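You operate a simulated robot arm through the tools that you are given. There is no shell and no other tool. Be economical: measure what you need, move in short steps, check, and stop when the job is done.

You are at the controls of a simulated robot arm. One attempt, no reset.

## Task
Brake the turntable, swap its plain stack for the blue one, free the brake, set WINDER BAND to teal.
Fine: the banded plain stack on the turntable goes on the narrow dark mat; the third stack and the PULL screw stay.

It is judged by the outcome, as a careful person would: the job done as asked, and still so three seconds after it is handed in. It fails if anything else is knocked over, pushed out of place, dropped, spilled or broken.

## Robot
A 7-joint arm with a fingered hand on a trunk, on a base that drives. Base frame: it is fixed to the floor where the robot stands at the start and does not move with it; the origin is under the middle of the robot, x ahead of it, y to its left, z up. Lengths are in mm, angles in rad, forces in N, time in s.
With the tool pointing down near the work surface it reaches from about 220 to 760 mm from the robot's upright axis, wherever it stands. Its first joint turns from -2.897 to 2.897 rad. Places, roughly: grey switch on the band winder [500, -200, 800]; knob marked winder band [500, 0, 800]; thumb screw marked pull [600, -200, 800]; top of the narrow dark mat [600, -200, 800]; top of the small turntable [700, 0, 800]. Payload 4 kg.
The TCP is the grasp point between the finger pads, 28 mm short of the fingertips. In the tool frame z runs along the fingers and y along their closing line. Largest opening 168 mm; the body of the gripper starts 79 mm behind the TCP. The gripper is a hand of 4 fingers: y runs from the thumb to the fingers, the wrist lies at [0, 0, -249] in the tool frame, and closing takes about 1.5 s.
Orientation is told as [roll, pitch, yaw] about the base's x, y, z axes, in that order, counted from this pose: with the fingers straight down and closing along the base's y, the tool's x points along the base's -x, its y along +y and its z along -z.

## Interface
- The arm moves only by the tool drive_tool. Its argument "moves" is one flat list of numbers, 7 for each row, row after row: the shift along the tool's x, y, z in mm, then the turn, a rotation vector about the tool's x, y, z in degrees, then the finger opening in mm, from 0 to 168. In form: [tx, ty, tz, ax, ay, az, claw, tx, ty, tz, ax, ay, az, claw, ...]. A call has 1 to 10 rows; each row shifts and turns the commanded pose from where the row before left it, along the tool's axes as they then stand. Each row takes 0.2 s and may step no farther than 50 mm and 0.15 rad from the row before; otherwise, or with a gripper value out of range, the whole call is refused. Where a pose cannot be reached the arm comes as near as it can. A force on the tool above 40 N (or 10 N above the force at the start of the call, whichever is more), or a blocked arm, ends the call early, and 0.2 s more pass. The fingers move at their own pace (about 153 mm/s each) and stop on an object; they squeeze with about 23 N. The grip force told is the motor's: it shows also when the fingers shut on nothing. Time passes only in rows, and 0.2 s behind the last, so rows that do not move let the fingers close. The reply holds the time, the measured pose of the TCP, the force on the tool along the base axes, the opening and the grip force, in the units named above and with some noise, with the torque about the TCP (base axes, N m) and any sound that the robot's microphone picked up.
- Cameras (640 x 400 px; columns grow to the right, rows downward): "scene" is now at [26.7, 136, 1512.8]; the picture's right is [-0.35, -0.94, 0.00], its down [-0.60, 0.23, -0.77] and it looks along [0.72, -0.27, -0.64] (base axes); focal length 259 px, centre (320, 200). "wrist" rides on the gripper at [60, -60, -110] in the tool frame; the picture's right is [0.71, 0.71, 0.00], its down [-0.56, 0.56, -0.61] and it looks along [-0.43, 0.43, 0.79] (tool axes); focal length 265 px, centre (320, 200). There is no depth. A picture from a camera that has moved, and an enlarged one, comes with that camera's place and axes in the base frame and with its lens. The place of the scene camera against the robot may be out by one fixed shift of up to 12 mm in any direction.
- capture(camera): a new picture of that camera. It takes no simulated time.
- move_column(by): slides the trunk up (or, below 0, down) by that many mm; the arm and the scene camera ride with it, the base frame stays. It gives what a move gives, with no picture.
- drive_base(legs): drives the robot by 1 to 6 legs, each [ahead, turn to the left] in mm and rad, along the robot's own axes; the way and the turn of a leg run together, so that a leg with both is an arc; at most 1500 mm and 3.142 rad a leg. The arm and the cameras ride along, it lands a little off, and it stops where it bumps. It gives what a move gives.
- grasp_type(shape): the hand has 4 fingers and takes this shape, open, in about a second: jaw (thumb against the fingers, like two jaws); tri (thumb and two fingers); tip (a fingertip pinch); poke (one finger out to press); point (the index stretched); flat (the hand flat); cup (the hand cupped); fist (a fist). The gripper value then closes the fingers along that shape, each until it touches; the sizes above hold for jaw. It gives what a move gives, with no picture.
- turn_head(pan, tilt): turns the head with the scene camera to pan (to the left, within 2.705 rad either way) and tilt (down, from -0.506 to 1.204), counted from straight ahead of the robot. It gives what a move gives.
- inspect(camera, box): a new picture of the part [left, top, right, bottom] of that camera's present view, enlarged. It takes no simulated time.
- sign_off(): hands the job in; it is judged then, once.

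Work in short steps. Places have to be worked out from the pictures, the camera data and where the tool is seen: move nearer, look again, correct. Check each grasp and each placing, and mend what went wrong. You have 120 turns and 82 pictures in all, those below and enlarged ones among them. Open the gripper and draw the arm clear of the work before you hand the job in, unless the task says otherwise; then end with one line.

The tools are called after "Call:" as a command line: name --argument value ..., lists and objects as JSON in quotes. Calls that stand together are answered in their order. drive_tool: Moves the arm, as the interface text tells. Its arguments: {"type":"object","properties":{"moves":{"type":"array"}},"required":["moves"]} The other tools are called the same way: move_column (by) slides the trunk up or down; grasp_type (shape) gives the hand a shape; drive_base (legs) drives the base; turn_head (pan, tilt) turns the head that bears the scene camera; capture (camera) takes a picture; inspect (camera, box) takes an enlarged picture of a part of a camera's view; sign_off () hands the job in.

At the start:

```text
clock: 0.0
tool_pos: [413.6, -88.1, 1099.1]
orientation: [0.0, 0.002, 0.0]
wrist_force: [0.7, 0.1, -0.4]
wrist_torque: [0.01, 0.04, -0.01]
opening: 167.9
grip_force: 0.0
shape: jaw
trunk travel left (down, up): [-532.0, 58.0]
robot x, y, heading: [-2.5, -1.2, 0.002]
head pan, tilt: [-0.361, 0.695]
```

scene: 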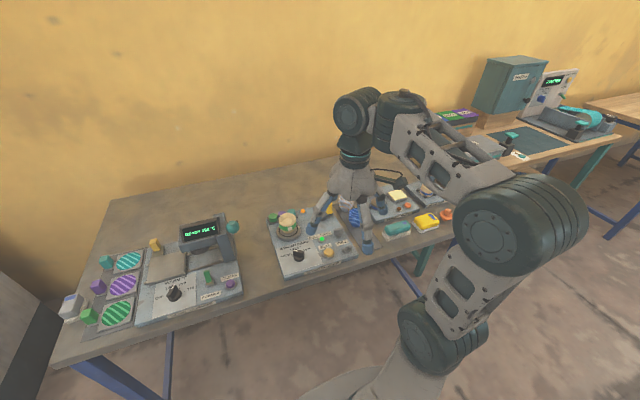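
wrist: 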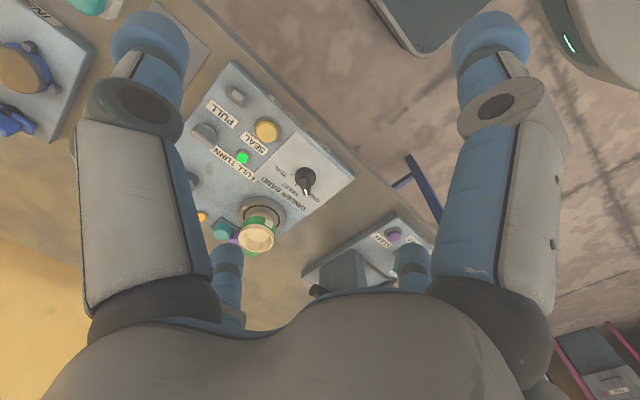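

The band winder panel appears in the middle of the table. I'll enlarge it in both cameras.

Call:
inspect --camera "scene" --box '[250, 180, 410, 280]'

Call:
inspect --camera "wrist" --box '[150, 50, 390, 270]'

```text
4.00 times, centred on (330, 230) of scene
camera zoom: at [26.7, 136.0, 1512.8], right [-0.35, -0.94, 0.0], down [-0.6, 0.23, -0.77], along [0.72, -0.27, -0.64], focal length 1035 px, centre (280, 80)
```

zoom: 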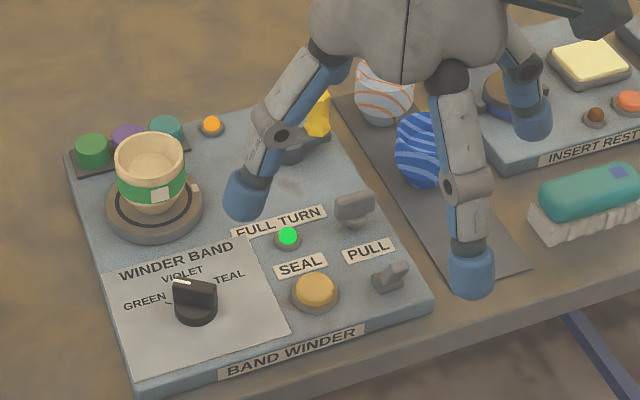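

```text
1.82 times, centred on (270, 160) of wrist
camera zoom: at [353.2, -149.7, 1209.0], right [-0.71, 0.71, 0.0], down [0.56, 0.56, 0.61], along [0.43, 0.43, -0.79], focal length 483 px, centre (411, 273)
```

zoom: 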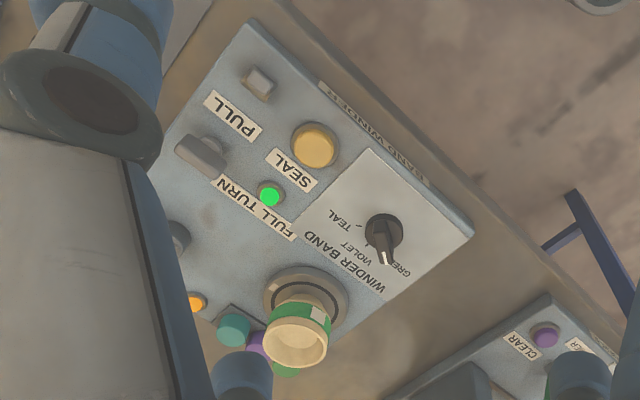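

The hand is hiding part of the winder. I'll draw it back and toward the robot's left, then look again.

Call:
drive_tool --moves '[0, 50, 0, 0, 0, 0, 168, 0, 50, 0, 0, 0, 0, 168, 0, 50, 0, 0, 0, 0, 168, 0, 50, 0, 0, 0, 0, 168, 0, 50, 0, 0, 0, 0, 168, 0, 50, 0, 0, 0, 0, 168, 0, 50, 0, 0, 0, 0, 168]'

Call:
capture --camera "scene"

Call:
inspect --camera "scene" --box '[250, 170, 410, 270]'

```text
clock: 1.6
tool_pos: [411.3, 263.4, 1097.1]
orientation: [0.001, 0.001, 0.002]
wrist_force: [0.2, 0.6, -0.1]
wrist_torque: [-0.02, -0.02, 0.03]
opening: 168.2
grip_force: 0.0
shape: jaw
trunk travel left (down, up): [-532.0, 58.0]
robot x, y, heading: [-0.7, -1.4, -0.001]
head pan, tilt: [-0.361, 0.695]
```

```text
77 pictures are left
camera scene: at [26.8, 136.9, 1512.6], right [-0.35, -0.94, 0.0], down [-0.6, 0.23, -0.77], along [0.72, -0.27, -0.64], focal length 259 px, centre (320, 200)
```

scene: 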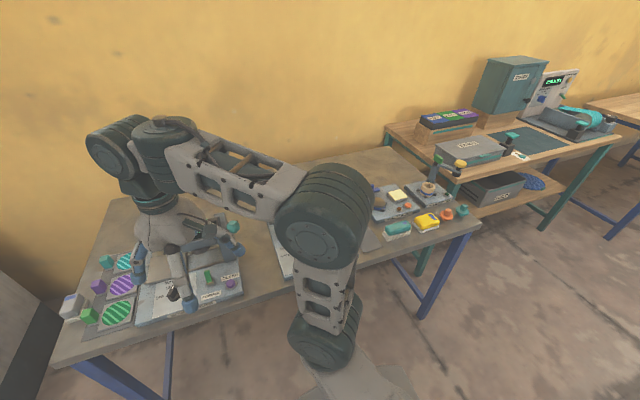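

```text
4.00 times, centred on (330, 220) of scene
camera zoom: at [26.8, 136.9, 1512.6], right [-0.35, -0.94, 0.0], down [-0.6, 0.23, -0.77], along [0.72, -0.27, -0.64], focal length 1035 px, centre (280, 120)
```

zoom: 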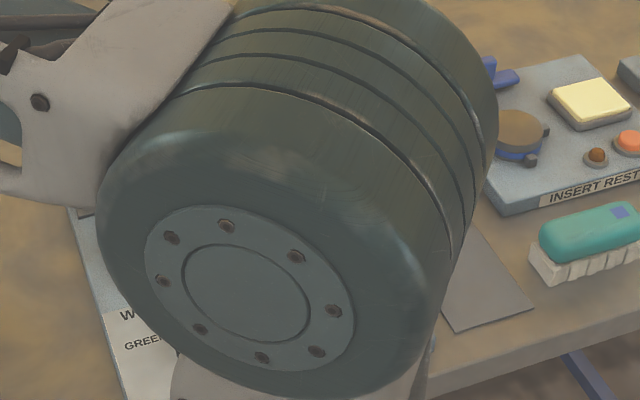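

That put the elbow in the way; I'll go to the other side instead.

Call:
drive_tool --moves '[0, -50, 0, 0, 0, 0, 168, 0, -50, 0, 0, 0, 0, 168, 0, -50, 0, 0, 0, 0, 168, 0, -50, 0, 0, 0, 0, 168, 0, -50, 0, 0, 0, 0, 168, 0, -50, 0, 0, 0, 0, 168, 0, -50, 0, 0, 0, 0, 168, 0, -50, 0, 0, 0, 0, 168, 0, -50, 0, 0, 0, 0, 168, 0, -50, 0, 0, 0, 0, 168]'

Call:
drive_tool --moves '[0, -50, 0, 0, 0, 0, 168, 0, -50, 0, 0, 0, 0, 168, 0, -50, 0, 0, 0, 0, 168, 0, -50, 0, 0, 0, 0, 168]'

Call:
inspect --camera "scene" --box '[250, 170, 410, 270]'

Call:
capture --camera "wrist"

```text
clock: 3.8
tool_pos: [411.7, -238.5, 1101.9]
orientation: [-0.001, 0.0, -0.001]
wrist_force: [-0.2, 0.3, 0.7]
wrist_torque: [0.04, -0.01, 0.0]
opening: 167.9
grip_force: 0.0
shape: jaw
trunk travel left (down, up): [-532.0, 58.0]
robot x, y, heading: [-0.0, -2.6, -0.004]
head pan, tilt: [-0.361, 0.695]
```

```text
clock: 4.8
tool_pos: [413.4, -440.8, 1099.8]
orientation: [0.0, 0.0, 0.0]
wrist_force: [0.3, 0.0, 0.2]
wrist_torque: [0.01, 0.01, -0.02]
opening: 168.0
grip_force: 0.1
shape: jaw
trunk travel left (down, up): [-532.0, 58.0]
robot x, y, heading: [-1.9, -0.2, 0.004]
head pan, tilt: [-0.361, 0.695]
```

```text
4.00 times, centred on (330, 220) of scene
camera zoom: at [26.8, 134.8, 1512.9], right [-0.35, -0.94, 0.0], down [-0.6, 0.23, -0.77], along [0.72, -0.27, -0.64], focal length 1035 px, centre (280, 120)
```

zoom: 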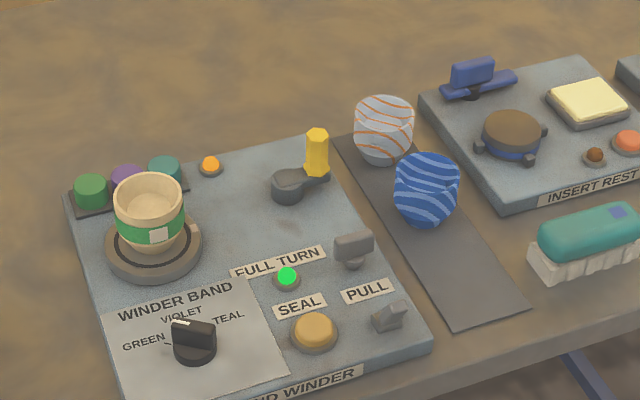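

```text
74 pictures are left
camera wrist: at [353.1, -501.8, 1209.5], right [-0.71, 0.71, 0.0], down [0.56, 0.56, 0.61], along [0.43, 0.44, -0.79], focal length 265 px, centre (320, 200)
```

wrist: 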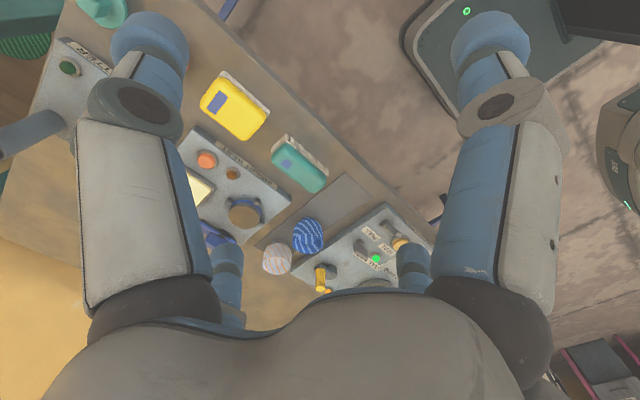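

The view is clear now. I'll zoom tightly on the controls to tell the switch, screw and lever apart.

Call:
inspect --camera "scene" --box '[312, 198, 360, 258]'

Call:
inspect --camera "scene" --box '[262, 200, 326, 270]'

```text
6.67 times, centred on (336, 228) of scene
camera zoom: at [26.8, 134.8, 1512.9], right [-0.35, -0.94, 0.0], down [-0.6, 0.23, -0.77], along [0.72, -0.27, -0.64], focal length 1725 px, centre (213, 13)
```

zoom: 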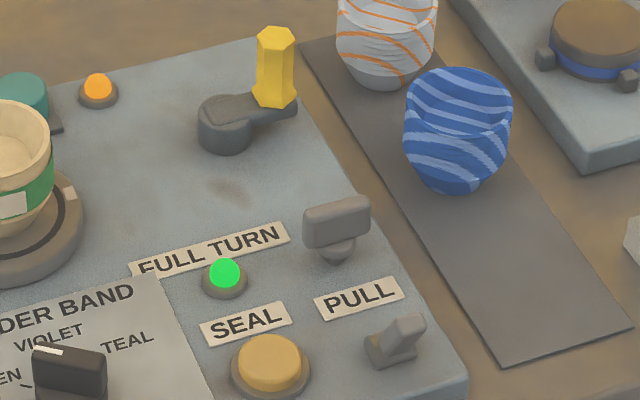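

```text
5.71 times, centred on (294, 235) of scene
camera zoom: at [26.8, 134.8, 1512.9], right [-0.35, -0.94, 0.0], down [-0.6, 0.23, -0.77], along [0.72, -0.27, -0.64], focal length 1478 px, centre (469, 0)
```

zoom: 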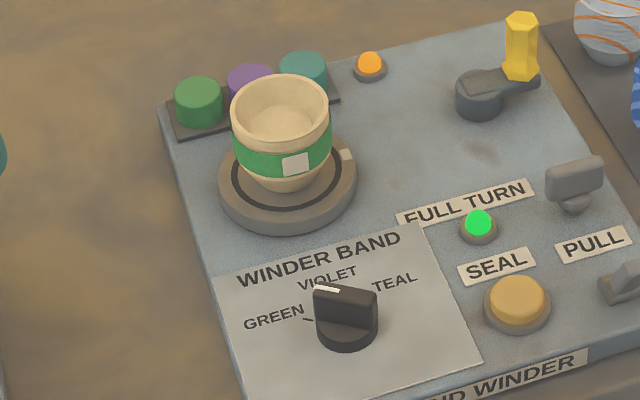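

The grey rocker near the front right is the unlabelled switch, probably the brake. The winged item is the PULL screw. I'll switch to the poke shape and bring the wrist camera nearer.

Call:
grasp_type --shape "poke"

Call:
drive_tool --moves '[-20, 40, 20, 0, 0, 0, 0, -20, 45, 20, 0, 0, 0, 0, -20, 45, 20, 0, 0, 0, 0, -7, 45, 20, 0, 0, 0, 0, 0, 36, 20, 0, 0, 0, 0]'

Call:
capture --camera "wrist"

Call:
capture --camera "scene"

```text
clock: 5.7
tool_pos: [413.4, -438.8, 1101.5]
orientation: [0.002, -0.001, 0.0]
wrist_force: [-0.5, -0.3, -0.1]
wrist_torque: [-0.01, -0.01, 0.0]
opening: 0.1
grip_force: 0.2
shape: poke
trunk travel left (down, up): [-532.0, 58.0]
robot x, y, heading: [-0.9, 0.3, -0.001]
head pan, tilt: [-0.361, 0.695]
```

```text
refused: row 2 steps farther than a row can; nothing moved
```

```text
71 pictures are left
camera wrist: at [353.6, -499.8, 1210.0], right [-0.71, 0.71, 0.0], down [0.56, 0.56, 0.61], along [0.43, 0.43, -0.79], focal length 265 px, centre (320, 200)
```

wrist: 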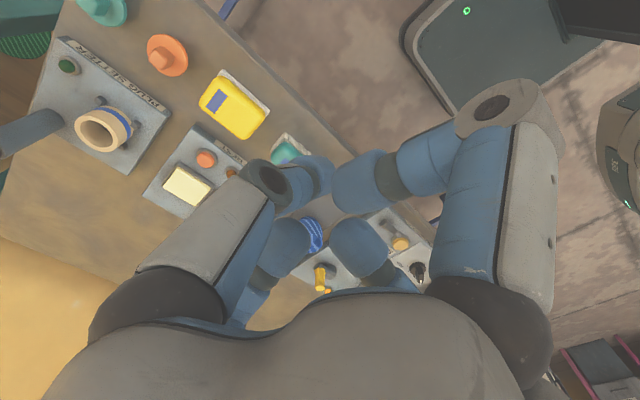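

```text
70 pictures are left
camera scene: at [26.7, 135.8, 1512.8], right [-0.35, -0.94, 0.0], down [-0.6, 0.23, -0.77], along [0.72, -0.27, -0.64], focal length 259 px, centre (320, 200)
```

scene: 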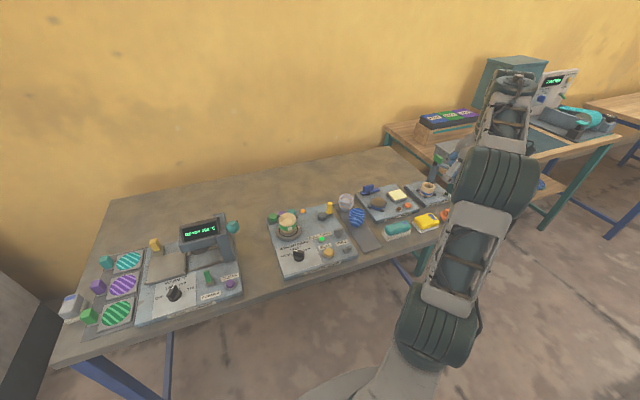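

The step was too long, so I'll move in shorter rows to look down onto the panel.

Call:
drive_tool --moves '[-15, 40, 20, 0, 0, 0, 0, -15, 40, 20, 0, 0, 0, 0, -15, 40, 20, 0, 0, 0, 0, -15, 40, 20, 0, 0, 0, 0, -7, 40, 20, 0, 0, 0, 0]'

Call:
capture --camera "wrist"

Call:
inspect --camera "scene" --box '[290, 100, 450, 260]'

```text
clock: 6.9
tool_pos: [482.2, -237.2, 999.8]
orientation: [-0.001, 0.0, 0.0]
wrist_force: [0.3, 0.1, -0.3]
wrist_torque: [0.01, -0.03, -0.01]
opening: 0.0
grip_force: 22.3
shape: jaw
trunk travel left (down, up): [-532.0, 58.0]
robot x, y, heading: [-3.4, -0.5, -0.0]
head pan, tilt: [-0.361, 0.695]
```

```text
69 pictures are left
camera wrist: at [422.0, -297.8, 1108.9], right [-0.71, 0.71, 0.0], down [0.56, 0.56, 0.61], along [0.43, 0.43, -0.79], focal length 265 px, centre (320, 200)
```

wrist: 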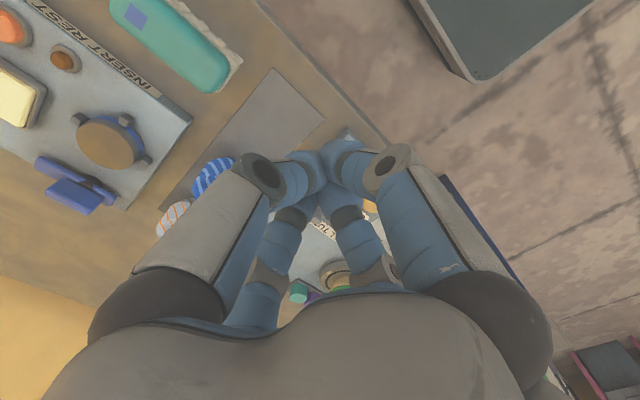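

```text
2.50 times, centred on (370, 180) of scene
camera zoom: at [26.8, 136.3, 1512.7], right [-0.35, -0.94, 0.0], down [-0.6, 0.23, -0.77], along [0.72, -0.27, -0.64], focal length 647 px, centre (195, 250)
```

zoom: 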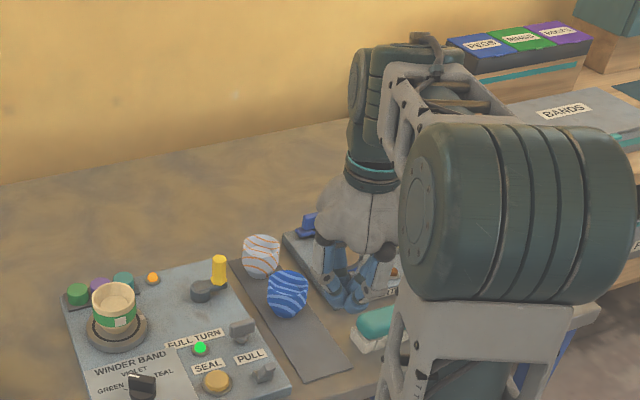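

Moving the fingers reverts the hand to jaw, but closed jaws can serve as a poker. I'll open the hand above the switch, where the camera can see between the fingers.

Call:
drive_tool --moves '[-25, 40, 0, 0, 0, 0, 168, -30, 38, 0, 0, 0, 0, 168, 0, 0, 0, 0, 0, 0, 168, 0, 0, 0, 0, 0, 0, 168]'

Call:
capture --camera "wrist"

Call:
inspect --camera "wrist" --box '[210, 20, 430, 180]'

```text
clock: 7.9
tool_pos: [535.6, -160.5, 999.9]
orientation: [-0.001, 0.0, 0.001]
wrist_force: [-0.5, 0.8, 0.0]
wrist_torque: [-0.01, 0.02, 0.0]
opening: 160.3
grip_force: 0.0
shape: jaw
trunk travel left (down, up): [-532.0, 58.0]
robot x, y, heading: [-1.1, 0.0, -0.003]
head pan, tilt: [-0.361, 0.695]
```

```text
67 pictures are left
camera wrist: at [475.0, -221.6, 1109.8], right [-0.71, 0.71, 0.0], down [0.56, 0.56, 0.61], along [0.43, 0.43, -0.79], focal length 265 px, centre (320, 200)
```

wrist: 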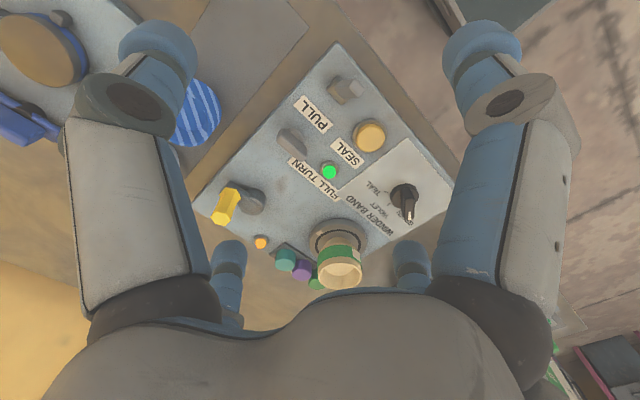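

```text
2.50 times, centred on (320, 100) of wrist
camera zoom: at [475.0, -221.6, 1109.8], right [-0.71, 0.71, 0.0], down [0.56, 0.56, 0.61], along [0.43, 0.43, -0.79], focal length 664 px, centre (320, 450)
```

zoom: 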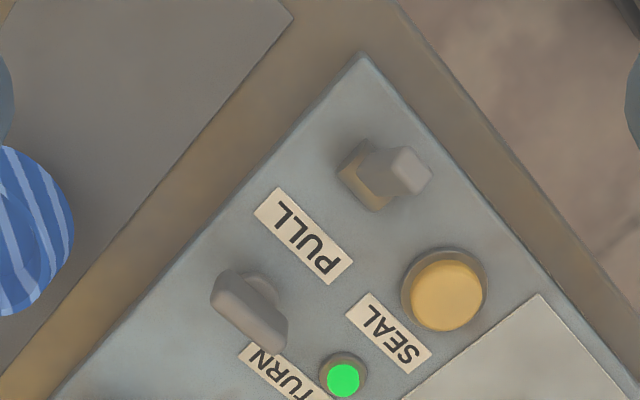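

The switch lever leans toward the robot (−x), so I'll push it toward +x. I'll lower 80 mm to measure the panel height by wrist parallax.

Call:
drive_tool --moves '[0, 0, 40, 0, 0, 0, 168, 0, 0, 40, 0, 0, 0, 168, 0, 0, 0, 0, 0, 0, 168]'

Call:
capture --camera "wrist"

Call:
inspect --camera "wrist" --box '[210, 0, 430, 160]'

```text
clock: 8.7
tool_pos: [535.0, -161.3, 919.9]
orientation: [0.001, 0.001, 0.001]
wrist_force: [0.4, 0.3, 0.3]
wrist_torque: [0.01, -0.03, -0.01]
opening: 160.2
grip_force: 0.1
shape: jaw
trunk travel left (down, up): [-532.0, 58.0]
robot x, y, heading: [0.6, -2.9, -0.003]
head pan, tilt: [-0.361, 0.695]
```

```text
65 pictures are left
camera wrist: at [475.9, -222.4, 1029.8], right [-0.71, 0.71, 0.0], down [0.56, 0.56, 0.61], along [0.43, 0.43, -0.79], focal length 265 px, centre (320, 200)
```

wrist: 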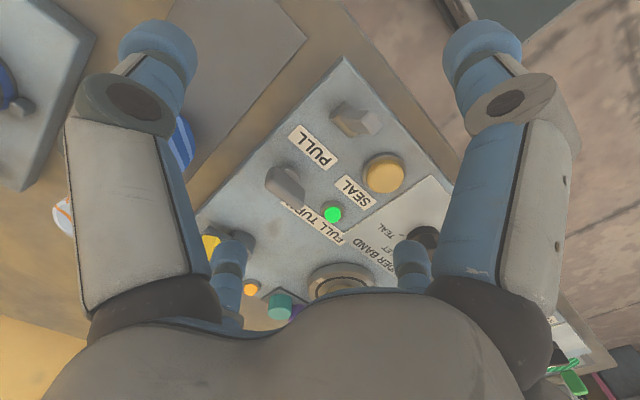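

```text
2.50 times, centred on (320, 80) of wrist
camera zoom: at [475.9, -222.4, 1029.8], right [-0.71, 0.71, 0.0], down [0.56, 0.56, 0.61], along [0.43, 0.43, -0.79], focal length 664 px, centre (320, 500)
```

zoom: 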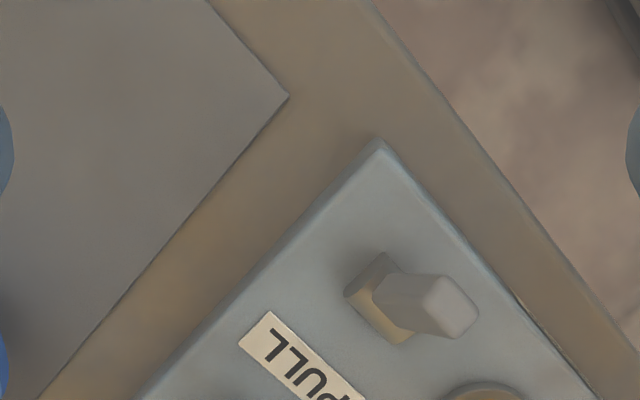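

Parallax puts the panel top near z≈820 and the lever tip near [498, −151, 858], with its pivot near [516, −151]. I'll close the fingers, go around to the −x side and lower beside it.

Call:
drive_tool --moves '[25, 0, 0, 0, 0, 0, 0, 25, 10, 0, 0, 0, 0, 0, 30, 0, 0, 0, 0, 0, 0, 20, 0, 0, 0, 0, 0, 0, 0, 0, 0, 0, 0, 0, 0, 0, 0, 23, 0, 0, 0, 0, 0, 0, 23, 0, 0, 0, 0]'

Call:
inspect --camera "scene" --box '[280, 180, 400, 280]'

Call:
capture --camera "wrist"

```text
clock: 10.3
tool_pos: [434.8, -150.7, 872.2]
orientation: [0.001, 0.0, 0.0]
wrist_force: [0.5, 0.4, 0.3]
wrist_torque: [-0.03, -0.01, 0.01]
opening: 0.0
grip_force: 22.8
shape: jaw
trunk travel left (down, up): [-532.0, 58.0]
robot x, y, heading: [3.3, 1.9, -0.004]
head pan, tilt: [-0.361, 0.695]
```

```text
4.00 times, centred on (340, 230) of scene
camera zoom: at [26.8, 135.9, 1512.8], right [-0.35, -0.94, 0.0], down [-0.6, 0.23, -0.77], along [0.72, -0.27, -0.64], focal length 1035 px, centre (240, 80)
```

zoom: 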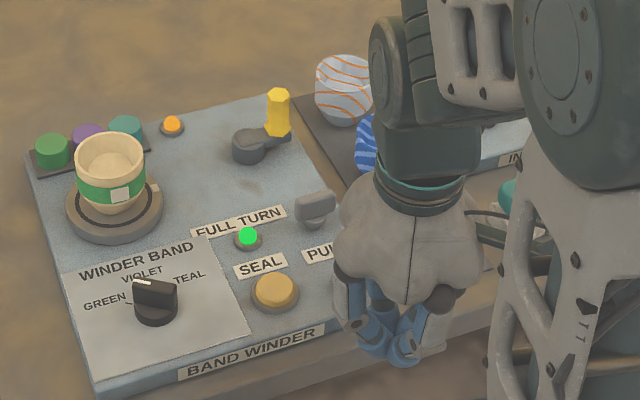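

```text
62 pictures are left
camera wrist: at [374.6, -211.7, 981.3], right [-0.71, 0.71, 0.0], down [0.56, 0.56, 0.61], along [0.43, 0.43, -0.79], focal length 265 px, centre (320, 200)
```

wrist: 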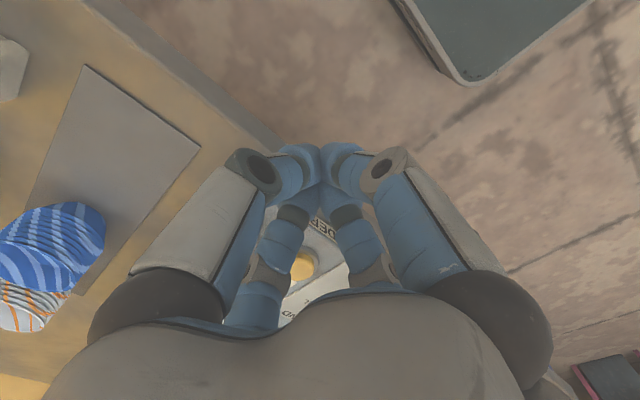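

The fingertips are in front of the lever, so I'll push slowly toward +x and listen for a click.

Call:
drive_tool --moves '[-15, 0, 0, 0, 0, 0, 0, -15, 0, 0, 0, 0, 0, 0, -10, 0, 0, 0, 0, 0, 0, -10, 0, 0, 0, 0, 0, 0, -8, 0, 0, 0, 0, 0, 0]'

```text
clock: 11.5
tool_pos: [493.7, -152.6, 872.2]
orientation: [0.001, 0.001, 0.0]
wrist_force: [0.5, 0.0, 0.5]
wrist_torque: [0.01, 0.0, 0.01]
opening: 0.1
grip_force: 23.4
shape: jaw
trunk travel left (down, up): [-532.0, 58.0]
robot x, y, heading: [-1.3, -1.0, -0.002]
head pan, tilt: [-0.361, 0.695]
heard: click
```

A click was heard. I'll back off and look at the switch and lamps.

Call:
drive_tool --moves '[20, 0, 0, 0, 0, 0, 0, 20, 0, -20, 0, 0, 0, 0, 0, -20, -40, 0, 0, 0, 0, 0, -40, -20, 0, 0, 0, 0, 0, -45, 0, 0, 0, 0, 0, 0, -45, 0, 0, 0, 0, 0, 0, -45, 0, 0, 0, 0, 0]'

Call:
inspect --camera "scene" --box '[265, 190, 385, 270]'

```text
clock: 13.1
tool_pos: [453.7, -345.1, 952.9]
orientation: [0.001, -0.002, -0.001]
wrist_force: [0.1, -0.5, 0.1]
wrist_torque: [-0.01, -0.02, 0.01]
opening: 0.0
grip_force: 23.0
shape: jaw
trunk travel left (down, up): [-532.0, 58.0]
robot x, y, heading: [0.7, -0.1, -0.001]
head pan, tilt: [-0.361, 0.695]
```

```text
5.00 times, centred on (325, 230) of scene
camera zoom: at [26.7, 135.3, 1512.8], right [-0.35, -0.94, 0.0], down [-0.6, 0.23, -0.77], along [0.72, -0.27, -0.64], focal length 1294 px, centre (295, 50)
```

zoom: 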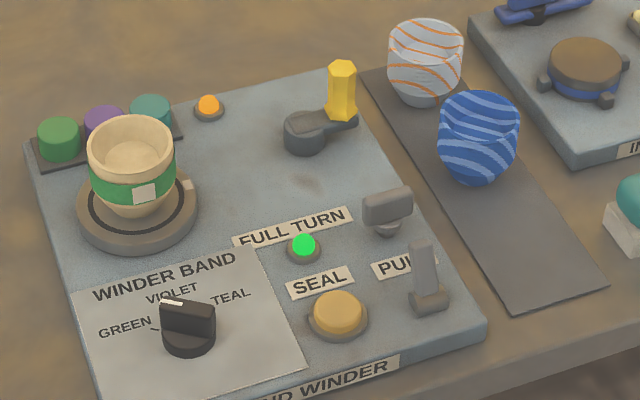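

The lever is now thrown to the far side. I'll check whether anything near the turntable changed, such as the lamp or a brake shoe.

Call:
inspect --camera "scene" --box '[265, 200, 325, 240]'

Call:
inspect --camera "scene" --box '[315, 190, 375, 255]'

```text
10.00 times, centred on (295, 220) of scene
camera zoom: at [26.7, 135.3, 1512.8], right [-0.35, -0.94, 0.0], down [-0.6, 0.23, -0.77], along [0.72, -0.27, -0.64], focal length 2587 px, centre (570, 0)
```

zoom: 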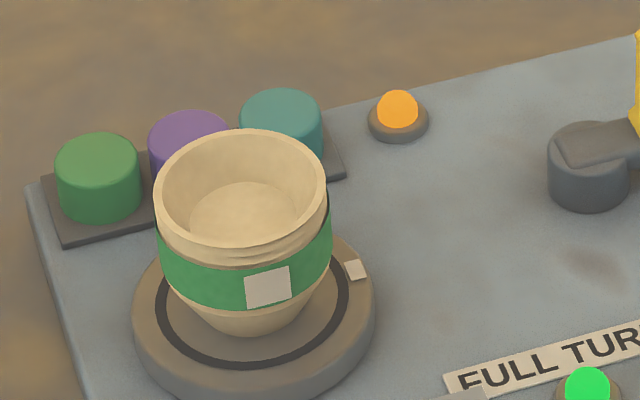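

```text
6.15 times, centred on (345, 222) of scene
camera zoom: at [26.7, 135.3, 1512.8], right [-0.35, -0.94, 0.0], down [-0.6, 0.23, -0.77], along [0.72, -0.27, -0.64], focal length 1592 px, centre (166, 62)
```

zoom: 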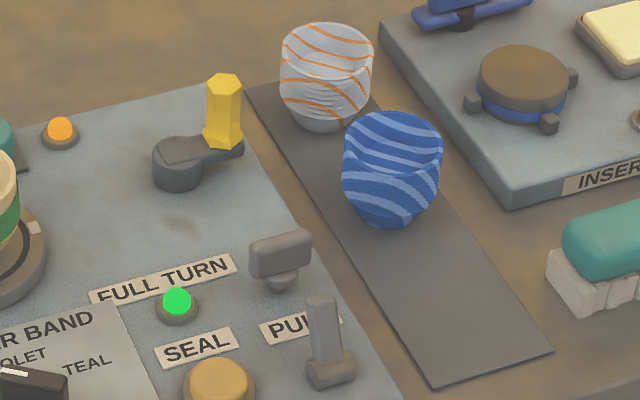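

The brake lever is thrown; the lamps are unchanged. Next I'll view the plain stack from above with the hand open.

Call:
drive_tool --moves '[-20, 40, -10, 0, 0, 0, 168, -30, 38, -10, 0, 0, 0, 168, -30, 38, -10, 0, 0, 0, 168, -30, 38, -10, 0, 0, 0, 168, -30, 38, -8, 0, 0, 0, 168, -30, 38, 0, 0, 0, 0, 168, -30, 38, 0, 0, 0, 0, 168, -30, 38, 0, 0, 0, 0, 168, -16, 40, 0, 0, 0, 0, 168]'

Call:
capture --camera "wrist"

```text
clock: 15.1
tool_pos: [700.5, 3.6, 1002.2]
orientation: [-0.001, 0.001, 0.0]
wrist_force: [-0.5, -0.5, 0.3]
wrist_torque: [-0.04, 0.01, -0.01]
opening: 160.2
grip_force: 0.1
shape: jaw
trunk travel left (down, up): [-532.0, 58.0]
robot x, y, heading: [4.9, -3.5, 0.005]
head pan, tilt: [-0.361, 0.695]
```

```text
58 pictures are left
camera wrist: at [640.5, -57.0, 1112.3], right [-0.71, 0.71, 0.0], down [0.56, 0.56, 0.61], along [0.43, 0.43, -0.79], focal length 265 px, centre (320, 200)
```

wrist: 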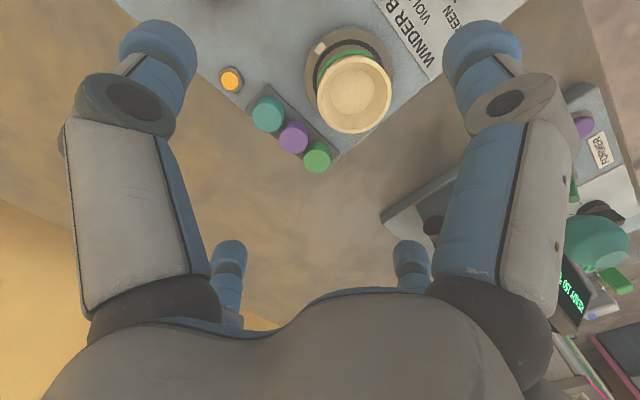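

The stack's centre looks to be near [664, 4]. I'll move over it and lower a bit to triangulate the rim height.

Call:
drive_tool --moves '[36, 0, 15, 0, 0, 0, 168, 0, 0, 35, 0, 0, 0, 168, 0, 0, 0, 0, 0, 0, 168]'

Call:
capture --camera "wrist"

Call:
inspect --camera "scene" --box '[250, 160, 350, 250]'

```text
clock: 15.9
tool_pos: [662.5, 1.3, 952.3]
orientation: [-0.001, -0.001, -0.001]
wrist_force: [0.7, -1.1, -1.1]
wrist_torque: [-0.02, -0.03, -0.04]
opening: 160.2
grip_force: 0.1
shape: jaw
trunk travel left (down, up): [-532.0, 58.0]
robot x, y, heading: [1.9, 1.4, -0.003]
head pan, tilt: [-0.361, 0.695]
```

```text
57 pictures are left
camera wrist: at [603.4, -60.0, 1061.7], right [-0.71, 0.71, 0.0], down [0.56, 0.56, 0.61], along [0.43, 0.43, -0.79], focal length 265 px, centre (320, 200)
```

wrist: 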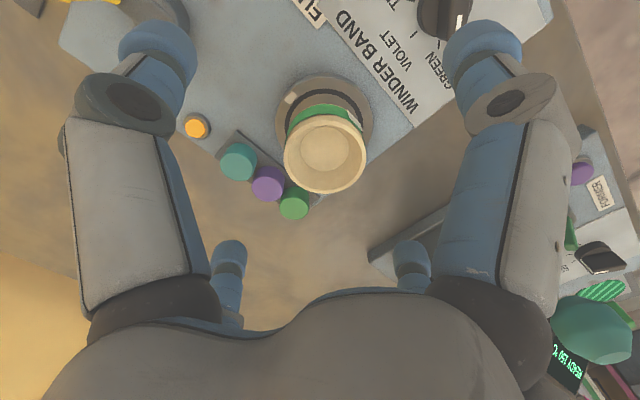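

```text
4.44 times, centred on (300, 205) of scene
camera zoom: at [27.1, 136.0, 1512.8], right [-0.35, -0.94, 0.0], down [-0.6, 0.23, -0.77], along [0.72, -0.27, -0.64], focal length 1150 px, centre (409, 178)
```

zoom: 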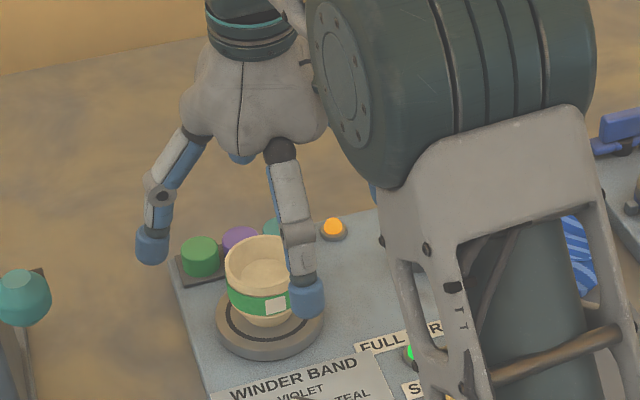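

The rim centre triangulates to [665, 7, 886] with a diameter of about 62. I'll pre-close to 92 at height, centre, and check before descending.

Call:
drive_tool --moves '[-2.5, 6, 0, 0, 0, 0, 92, 0, 0, 0, 0, 0, 0, 92, 0, 0, 10, 0, 0, 0, 92, 0, 0, 10, 0, 0, 0, 92]'

Call:
capture --camera "wrist"

```text
clock: 16.9
tool_pos: [665.2, 4.6, 930.6]
orientation: [0.001, 0.0, -0.002]
wrist_force: [0.1, 0.6, 0.2]
wrist_torque: [0.02, 0.01, 0.0]
opening: 88.5
grip_force: 0.0
shape: jaw
trunk travel left (down, up): [-532.0, 58.0]
robot x, y, heading: [-0.2, 2.1, -0.001]
head pan, tilt: [-0.361, 0.695]
```

```text
55 pictures are left
camera wrist: at [605.7, -54.6, 1040.6], right [-0.71, 0.71, 0.0], down [0.56, 0.56, 0.61], along [0.43, 0.43, -0.79], focal length 265 px, centre (320, 200)
```

wrist: 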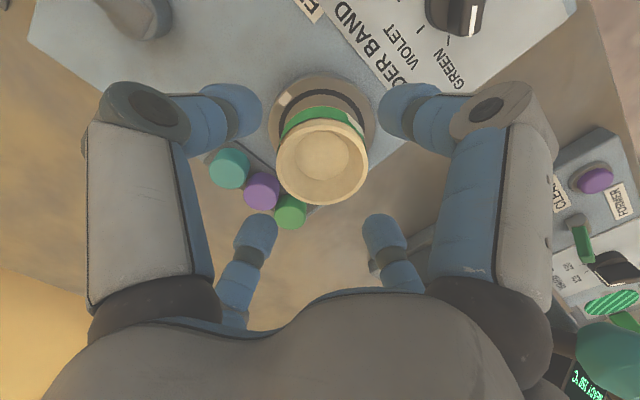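

The stack sits centrally between the four fingers. Descending to z≈870.

Call:
drive_tool --moves '[0, 2, 20, 0, 0, 0, 92, 0, 0, 20, 0, 0, 0, 92, 0, 0, 20, 0, 0, 0, 92]'

Call:
capture --camera "wrist"

Call:
inspect --camera "scene" --box '[250, 180, 340, 250]'

```text
clock: 17.7
tool_pos: [663.7, 7.7, 871.5]
orientation: [-0.002, -0.002, 0.0]
wrist_force: [-0.8, 0.5, 0.3]
wrist_torque: [0.0, 0.0, -0.03]
opening: 88.6
grip_force: 0.0
shape: jaw
trunk travel left (down, up): [-532.0, 58.0]
robot x, y, heading: [3.2, -3.5, 0.0]
head pan, tilt: [-0.361, 0.695]
```

```text
54 pictures are left
camera wrist: at [605.3, -53.0, 981.4], right [-0.71, 0.71, 0.0], down [0.56, 0.56, 0.61], along [0.43, 0.43, -0.79], focal length 265 px, centre (320, 200)
```

wrist: 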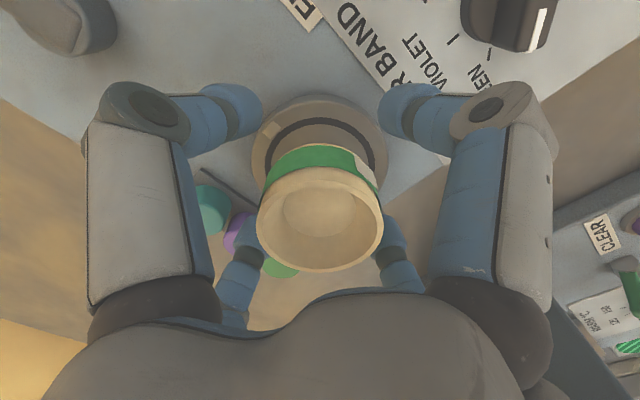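

```text
5.71 times, centred on (295, 215) of scene
camera zoom: at [26.8, 136.1, 1512.8], right [-0.35, -0.94, 0.0], down [-0.6, 0.23, -0.77], along [0.72, -0.27, -0.64], focal length 1478 px, centre (463, 114)
```

zoom: 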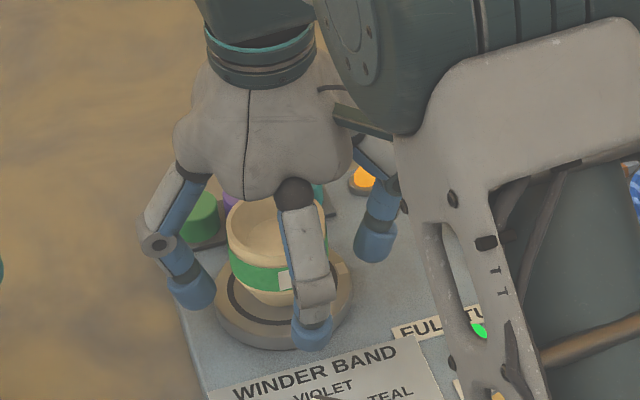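

No contact so far and the fingers straddle the stack. I'll raise 3 mm and close.

Call:
drive_tool --moves '[0, 0, -3, 0, 0, 0, 70, 0, 0, 0, 0, 0, 0, 40, 0, 0, 0, 0, 0, 0, 40, 0, 0, 0, 0, 0, 0, 40, 0, 0, 0, 0, 0, 0, 40]'

Call:
capture --camera "wrist"

```text
clock: 18.9
tool_pos: [664.4, 8.7, 873.9]
orientation: [0.0, -0.002, 0.0]
wrist_force: [0.2, -0.1, -0.2]
wrist_torque: [-0.02, -0.04, 0.0]
opening: 52.0
grip_force: 22.6
shape: jaw
trunk travel left (down, up): [-532.0, 58.0]
robot x, y, heading: [0.3, 0.2, 0.0]
head pan, tilt: [-0.361, 0.695]
```

```text
52 pictures are left
camera wrist: at [606.0, -52.7, 984.6], right [-0.71, 0.71, 0.0], down [0.56, 0.56, 0.61], along [0.43, 0.43, -0.79], focal length 265 px, centre (320, 200)
```

wrist: 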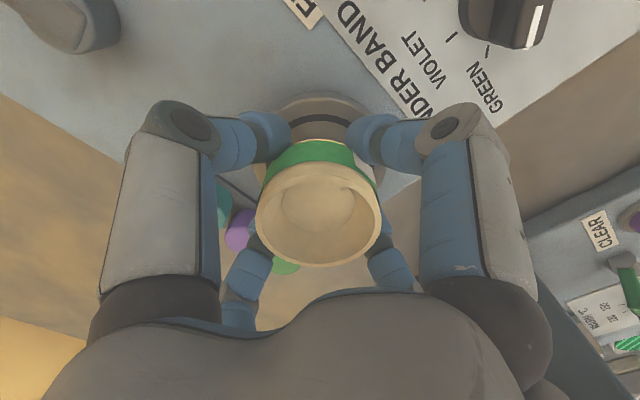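

It's gripped at 52 mm. Lifting straight up.

Call:
drive_tool --moves '[0, 0, -10, 0, 0, 0, 40, 0, 0, -20, 0, 0, 0, 40, 0, 0, -25, 0, 0, 0, 40, 0, 0, -25, 0, 0, 0, 40, 0, 0, -25, 0, 0, 0, 40]'

Call:
capture --camera "wrist"

```text
clock: 20.1
tool_pos: [665.9, 9.0, 979.7]
orientation: [0.001, 0.002, -0.001]
wrist_force: [0.0, 0.6, -1.9]
wrist_torque: [0.04, -0.03, -0.03]
opening: 52.0
grip_force: 23.0
shape: jaw
trunk travel left (down, up): [-532.0, 58.0]
robot x, y, heading: [2.0, 2.7, -0.001]
head pan, tilt: [-0.361, 0.695]
```

```text
51 pictures are left
camera wrist: at [606.9, -51.8, 1089.2], right [-0.71, 0.71, 0.0], down [0.56, 0.56, 0.61], along [0.43, 0.43, -0.79], focal length 265 px, centre (320, 200)
```

wrist: 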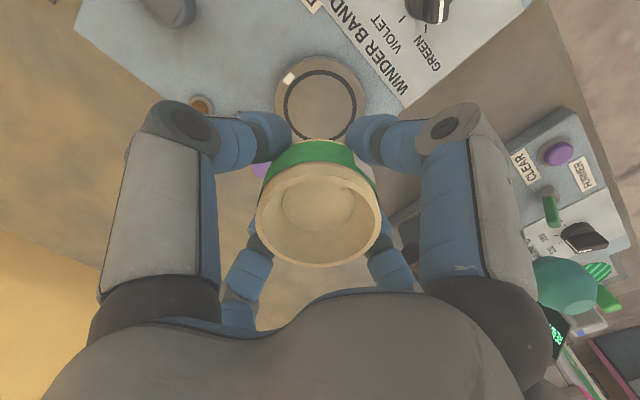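

The stack lifted cleanly and the orange lamp went off, so it marks stack presence. Carrying it over to the mat's free front end, around [538, −243].

Call:
drive_tool --moves '[18, -36, 0, 0, 0, 0, 40, 18, -36, 0, 0, 0, 0, 40, 18, -36, 0, 0, 0, 0, 40, 18, -36, 0, 0, 0, 0, 40, 18, -36, 0, 0, 0, 0, 40, 18, -36, 0, 0, 0, 0, 40, 19, -36, 0, 0, 0, 0, 40]'

Call:
drive_tool --moves '[0, 0, 0, 0, 0, 7.5, 40, 0, 0, 0, 0, 0, 7.5, 40, 0, 0, 0, 0, 0, 7.5, 40, 0, 0, 0, 0, 0, 7.5, 40, 0, 0, 0, 0, 0, 7.5, 40, 0, 0, 0, 0, 0, 7.5, 40]'

Call:
capture --camera "wrist"

Call:
capture --camera "scene"

```text
clock: 21.7
tool_pos: [539.4, -243.8, 976.9]
orientation: [0.001, 0.0, -0.001]
wrist_force: [0.2, -0.3, -1.3]
wrist_torque: [0.01, -0.03, 0.02]
opening: 51.8
grip_force: 22.8
shape: jaw
trunk travel left (down, up): [-532.0, 58.0]
robot x, y, heading: [0.3, -0.0, -0.003]
head pan, tilt: [-0.361, 0.695]
```

```text
clock: 23.1
tool_pos: [538.5, -243.4, 978.3]
orientation: [-0.001, 0.0, -0.788]
wrist_force: [0.6, 0.9, -1.4]
wrist_torque: [-0.02, -0.02, 0.01]
opening: 51.9
grip_force: 22.7
shape: jaw
trunk travel left (down, up): [-532.0, 58.0]
robot x, y, heading: [1.6, 3.9, 0.0]
head pan, tilt: [-0.361, 0.695]
```

```text
50 pictures are left
camera wrist: at [453.6, -244.0, 1088.9], right [0.0, 1.0, 0.0], down [0.79, 0.0, 0.61], along [0.61, 0.0, -0.79], focal length 265 px, centre (320, 200)
```

wrist: 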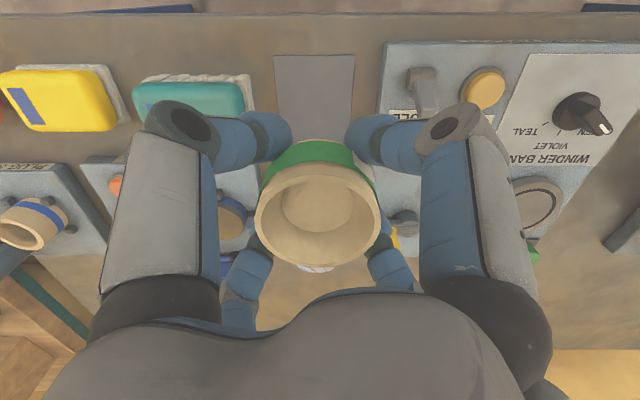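

```text
49 pictures are left
camera scene: at [26.9, 136.0, 1512.8], right [-0.35, -0.94, 0.0], down [-0.6, 0.23, -0.77], along [0.72, -0.27, -0.64], focal length 259 px, centre (320, 200)
```

scene: 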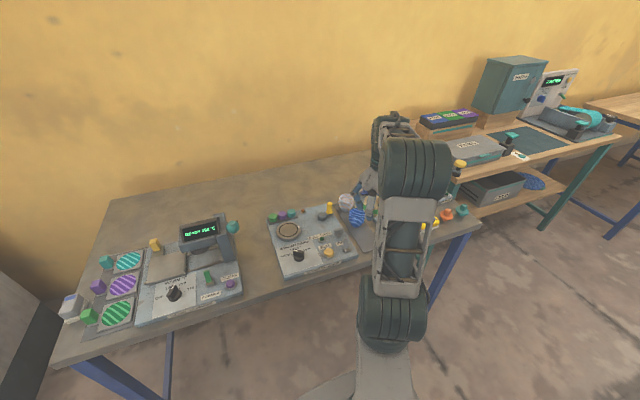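

The mat centre is at y≈−248. I'll shift slightly and lower to just above the mat.

Call:
drive_tool --moves '[-2.8, -2.8, 25, 0, 0, 0, 40, 0, 0, 30, 0, 0, 0, 40, 0, 0, 30, 0, 0, 0, 40, 0, 0, 25, 0, 0, 0, 40, 0, 0, 10, 0, 0, 0, 40]'

Call:
capture --camera "wrist"

Call:
inspect --camera "scene" --box '[310, 180, 430, 270]'

```text
clock: 24.3
tool_pos: [538.3, -246.1, 858.7]
orientation: [-0.001, 0.001, -0.786]
wrist_force: [0.0, 0.4, -1.7]
wrist_torque: [-0.01, -0.01, 0.01]
opening: 51.6
grip_force: 23.0
shape: jaw
trunk travel left (down, up): [-532.0, 58.0]
robot x, y, heading: [-0.7, -1.0, 0.002]
head pan, tilt: [-0.361, 0.695]
```

```text
48 pictures are left
camera wrist: at [453.8, -247.8, 968.9], right [0.0, 1.0, 0.0], down [0.79, 0.0, 0.61], along [0.61, 0.0, -0.79], focal length 265 px, centre (320, 200)
```

wrist: 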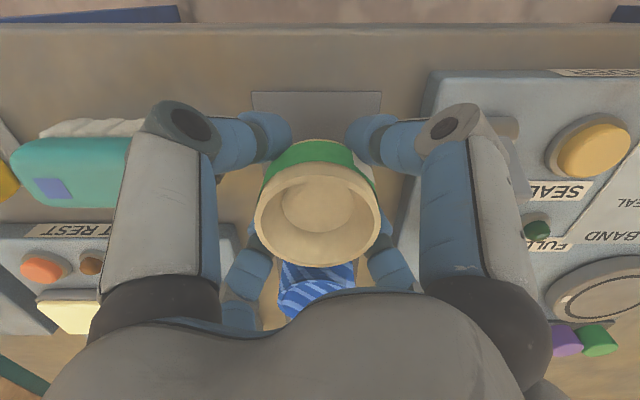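

```text
4.44 times, centred on (370, 225) of scene
camera zoom: at [26.9, 135.8, 1512.8], right [-0.35, -0.94, 0.0], down [-0.6, 0.23, -0.77], along [0.72, -0.27, -0.64], focal length 1150 px, centre (98, 89)
```

zoom: 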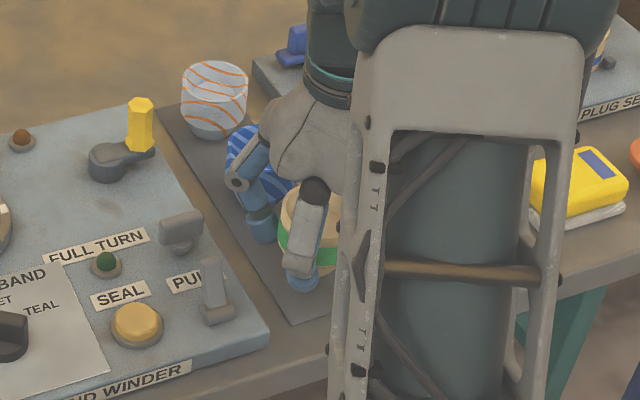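

The mat top is about z 792, so contact is expected near TCP 837. Lowering gently.

Call:
drive_tool --moves '[0, 0, 7, 0, 0, 0, 40, 0, 0, 6, 0, 0, 0, 40, 0, 0, 2, 0, 0, 0, 40]'

Call:
drive_tool --moves '[0, 0, 2, 0, 0, 0, 40, 0, 0, 2, 0, 0, 0, 40]'

Call:
drive_tool --moves '[0, 0, 1.5, 0, 0, 0, 40, 0, 0, 1.5, 0, 0, 0, 40]'

```text
clock: 25.1
tool_pos: [537.9, -247.4, 843.5]
orientation: [0.0, 0.0, -0.786]
wrist_force: [0.0, 0.5, -1.1]
wrist_torque: [0.01, 0.07, -0.01]
opening: 51.8
grip_force: 22.5
shape: jaw
trunk travel left (down, up): [-532.0, 58.0]
robot x, y, heading: [0.5, 1.3, 0.006]
head pan, tilt: [-0.361, 0.695]
```

```text
clock: 25.7
tool_pos: [539.1, -248.0, 840.3]
orientation: [0.001, -0.003, -0.785]
wrist_force: [-0.2, -0.6, 4.1]
wrist_torque: [-0.04, -0.04, 0.02]
opening: 51.8
grip_force: 23.1
shape: jaw
trunk travel left (down, up): [-532.0, 58.0]
robot x, y, heading: [-1.6, 2.0, -0.002]
head pan, tilt: [-0.361, 0.695]
```

```text
clock: 26.3
tool_pos: [539.2, -247.4, 840.1]
orientation: [0.001, -0.005, -0.785]
wrist_force: [-0.9, 1.1, 26.2]
wrist_torque: [-0.09, -0.04, -0.01]
opening: 52.2
grip_force: 22.8
shape: jaw
trunk travel left (down, up): [-532.0, 58.0]
robot x, y, heading: [-0.9, -1.4, 0.0]
head pan, tilt: [-0.361, 0.695]
```

Contact at TCP z≈840. I'll take off the pressure, then release gently.

Call:
drive_tool --moves '[0, 0, -3, 0, 0, 0, 40, 0, 0, 0, 0, 0, 0, 56, 0, 0, 0, 0, 0, 0, 78, 0, 0, 0, 0, 0, 0, 78, 0, 0, 0, 0, 0, 0, 78]'

Call:
capture --camera "wrist"

```text
clock: 27.5
tool_pos: [538.6, -246.7, 840.2]
orientation: [-0.001, -0.001, -0.785]
wrist_force: [-0.9, -0.2, 0.5]
wrist_torque: [-0.02, -0.02, 0.01]
opening: 74.1
grip_force: 0.0
shape: jaw
trunk travel left (down, up): [-532.0, 58.0]
robot x, y, heading: [1.3, 1.4, -0.002]
head pan, tilt: [-0.361, 0.695]
```

```text
46 pictures are left
camera wrist: at [453.7, -247.9, 949.8], right [0.0, 1.0, 0.0], down [0.79, 0.0, 0.61], along [0.61, 0.0, -0.79], focal length 265 px, centre (320, 200)
```

wrist: 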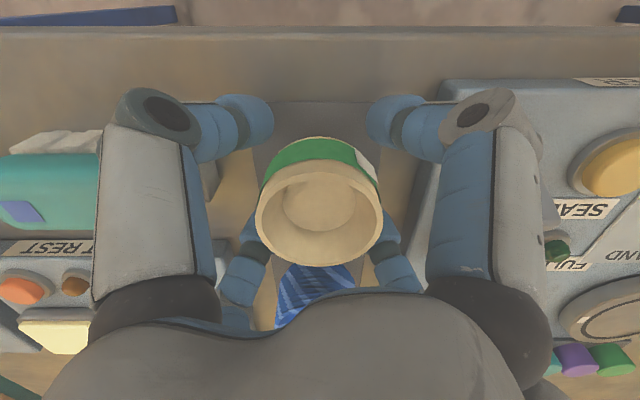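

The stack is released. Raising straight up, then over toward the blue stack.

Call:
drive_tool --moves '[0, 0, -15, 0, 0, 0, 80, 0, 0, -25, 0, 0, 0, 80, 0, 0, -40, 0, 0, 0, 80, 0, 0, -40, 0, 0, 0, 80, -20, 20, 0, 0, 0, 0, 130, -20, 20, 0, 0, 0, 0, 130, -15, 15, 0, 0, 0, 0, 130]'

Call:
capture --camera "wrist"

Call:
inspect --camera "scene" --box '[310, 180, 430, 270]'

```text
clock: 29.1
tool_pos: [615.6, -248.2, 958.4]
orientation: [0.0, 0.0, -0.784]
wrist_force: [0.3, -0.4, -0.6]
wrist_torque: [0.02, -0.06, -0.03]
opening: 123.5
grip_force: 0.1
shape: jaw
trunk travel left (down, up): [-532.0, 58.0]
robot x, y, heading: [0.7, 1.8, -0.001]
head pan, tilt: [-0.361, 0.695]
```

```text
45 pictures are left
camera wrist: at [531.1, -247.7, 1068.6], right [0.0, 1.0, 0.0], down [0.79, 0.0, 0.61], along [0.61, 0.0, -0.79], focal length 265 px, centre (320, 200)
```

wrist: 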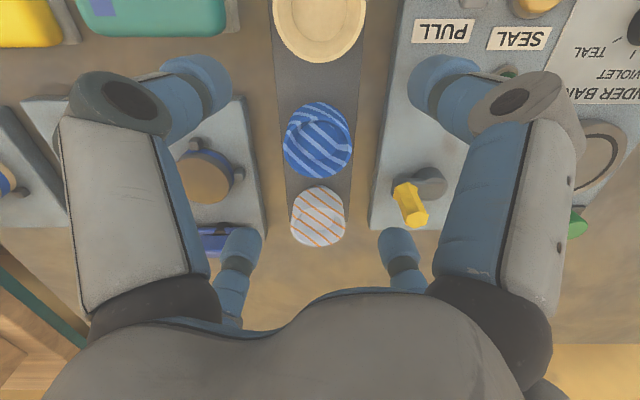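

```text
4.44 times, centred on (370, 225) of scene
camera zoom: at [26.8, 135.9, 1512.8], right [-0.35, -0.94, 0.0], down [-0.6, 0.23, -0.77], along [0.72, -0.27, -0.64], focal length 1150 px, centre (98, 89)
```

zoom: 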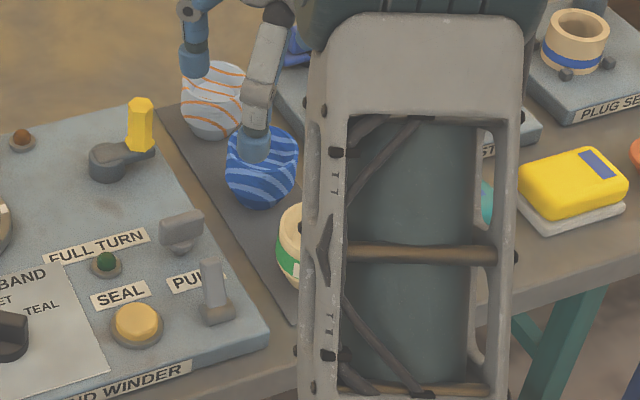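

Zooming in on the blue stack to read its shape, centre and spacing to the third stack.

Call:
inspect --camera "wrist" --box '[250, 80, 390, 260]'

Call:
inspect --camera "scene" --box '[335, 190, 385, 245]'

```text
2.22 times, centred on (320, 170) of wrist
camera zoom: at [531.1, -247.7, 1068.6], right [0.0, 1.0, 0.0], down [0.79, 0.0, 0.61], along [0.61, 0.0, -0.79], focal length 590 px, centre (320, 267)
```

zoom: 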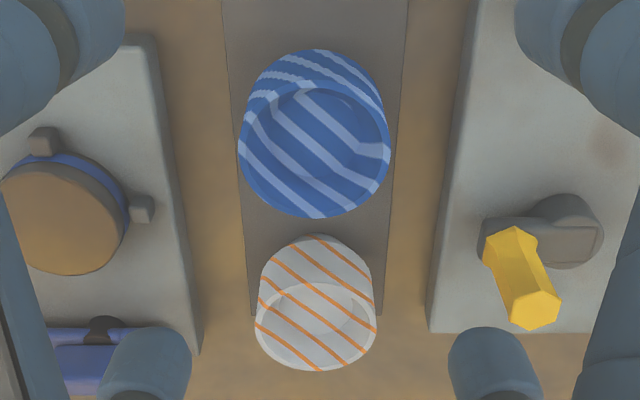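

```text
7.27 times, centred on (360, 218) of scene
camera zoom: at [26.8, 135.9, 1512.8], right [-0.35, -0.94, 0.0], down [-0.6, 0.23, -0.77], along [0.72, -0.27, -0.64], focal length 1882 px, centre (29, 73)
```

zoom: 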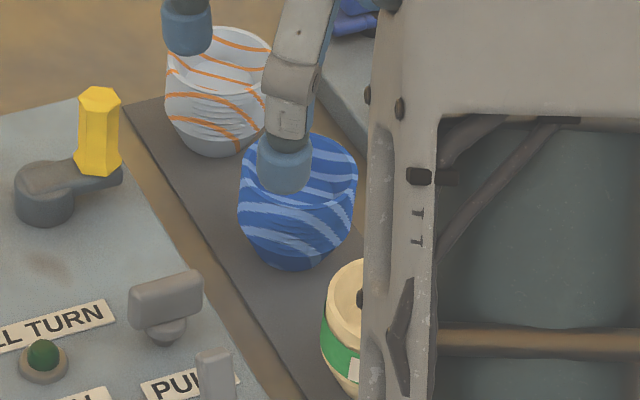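

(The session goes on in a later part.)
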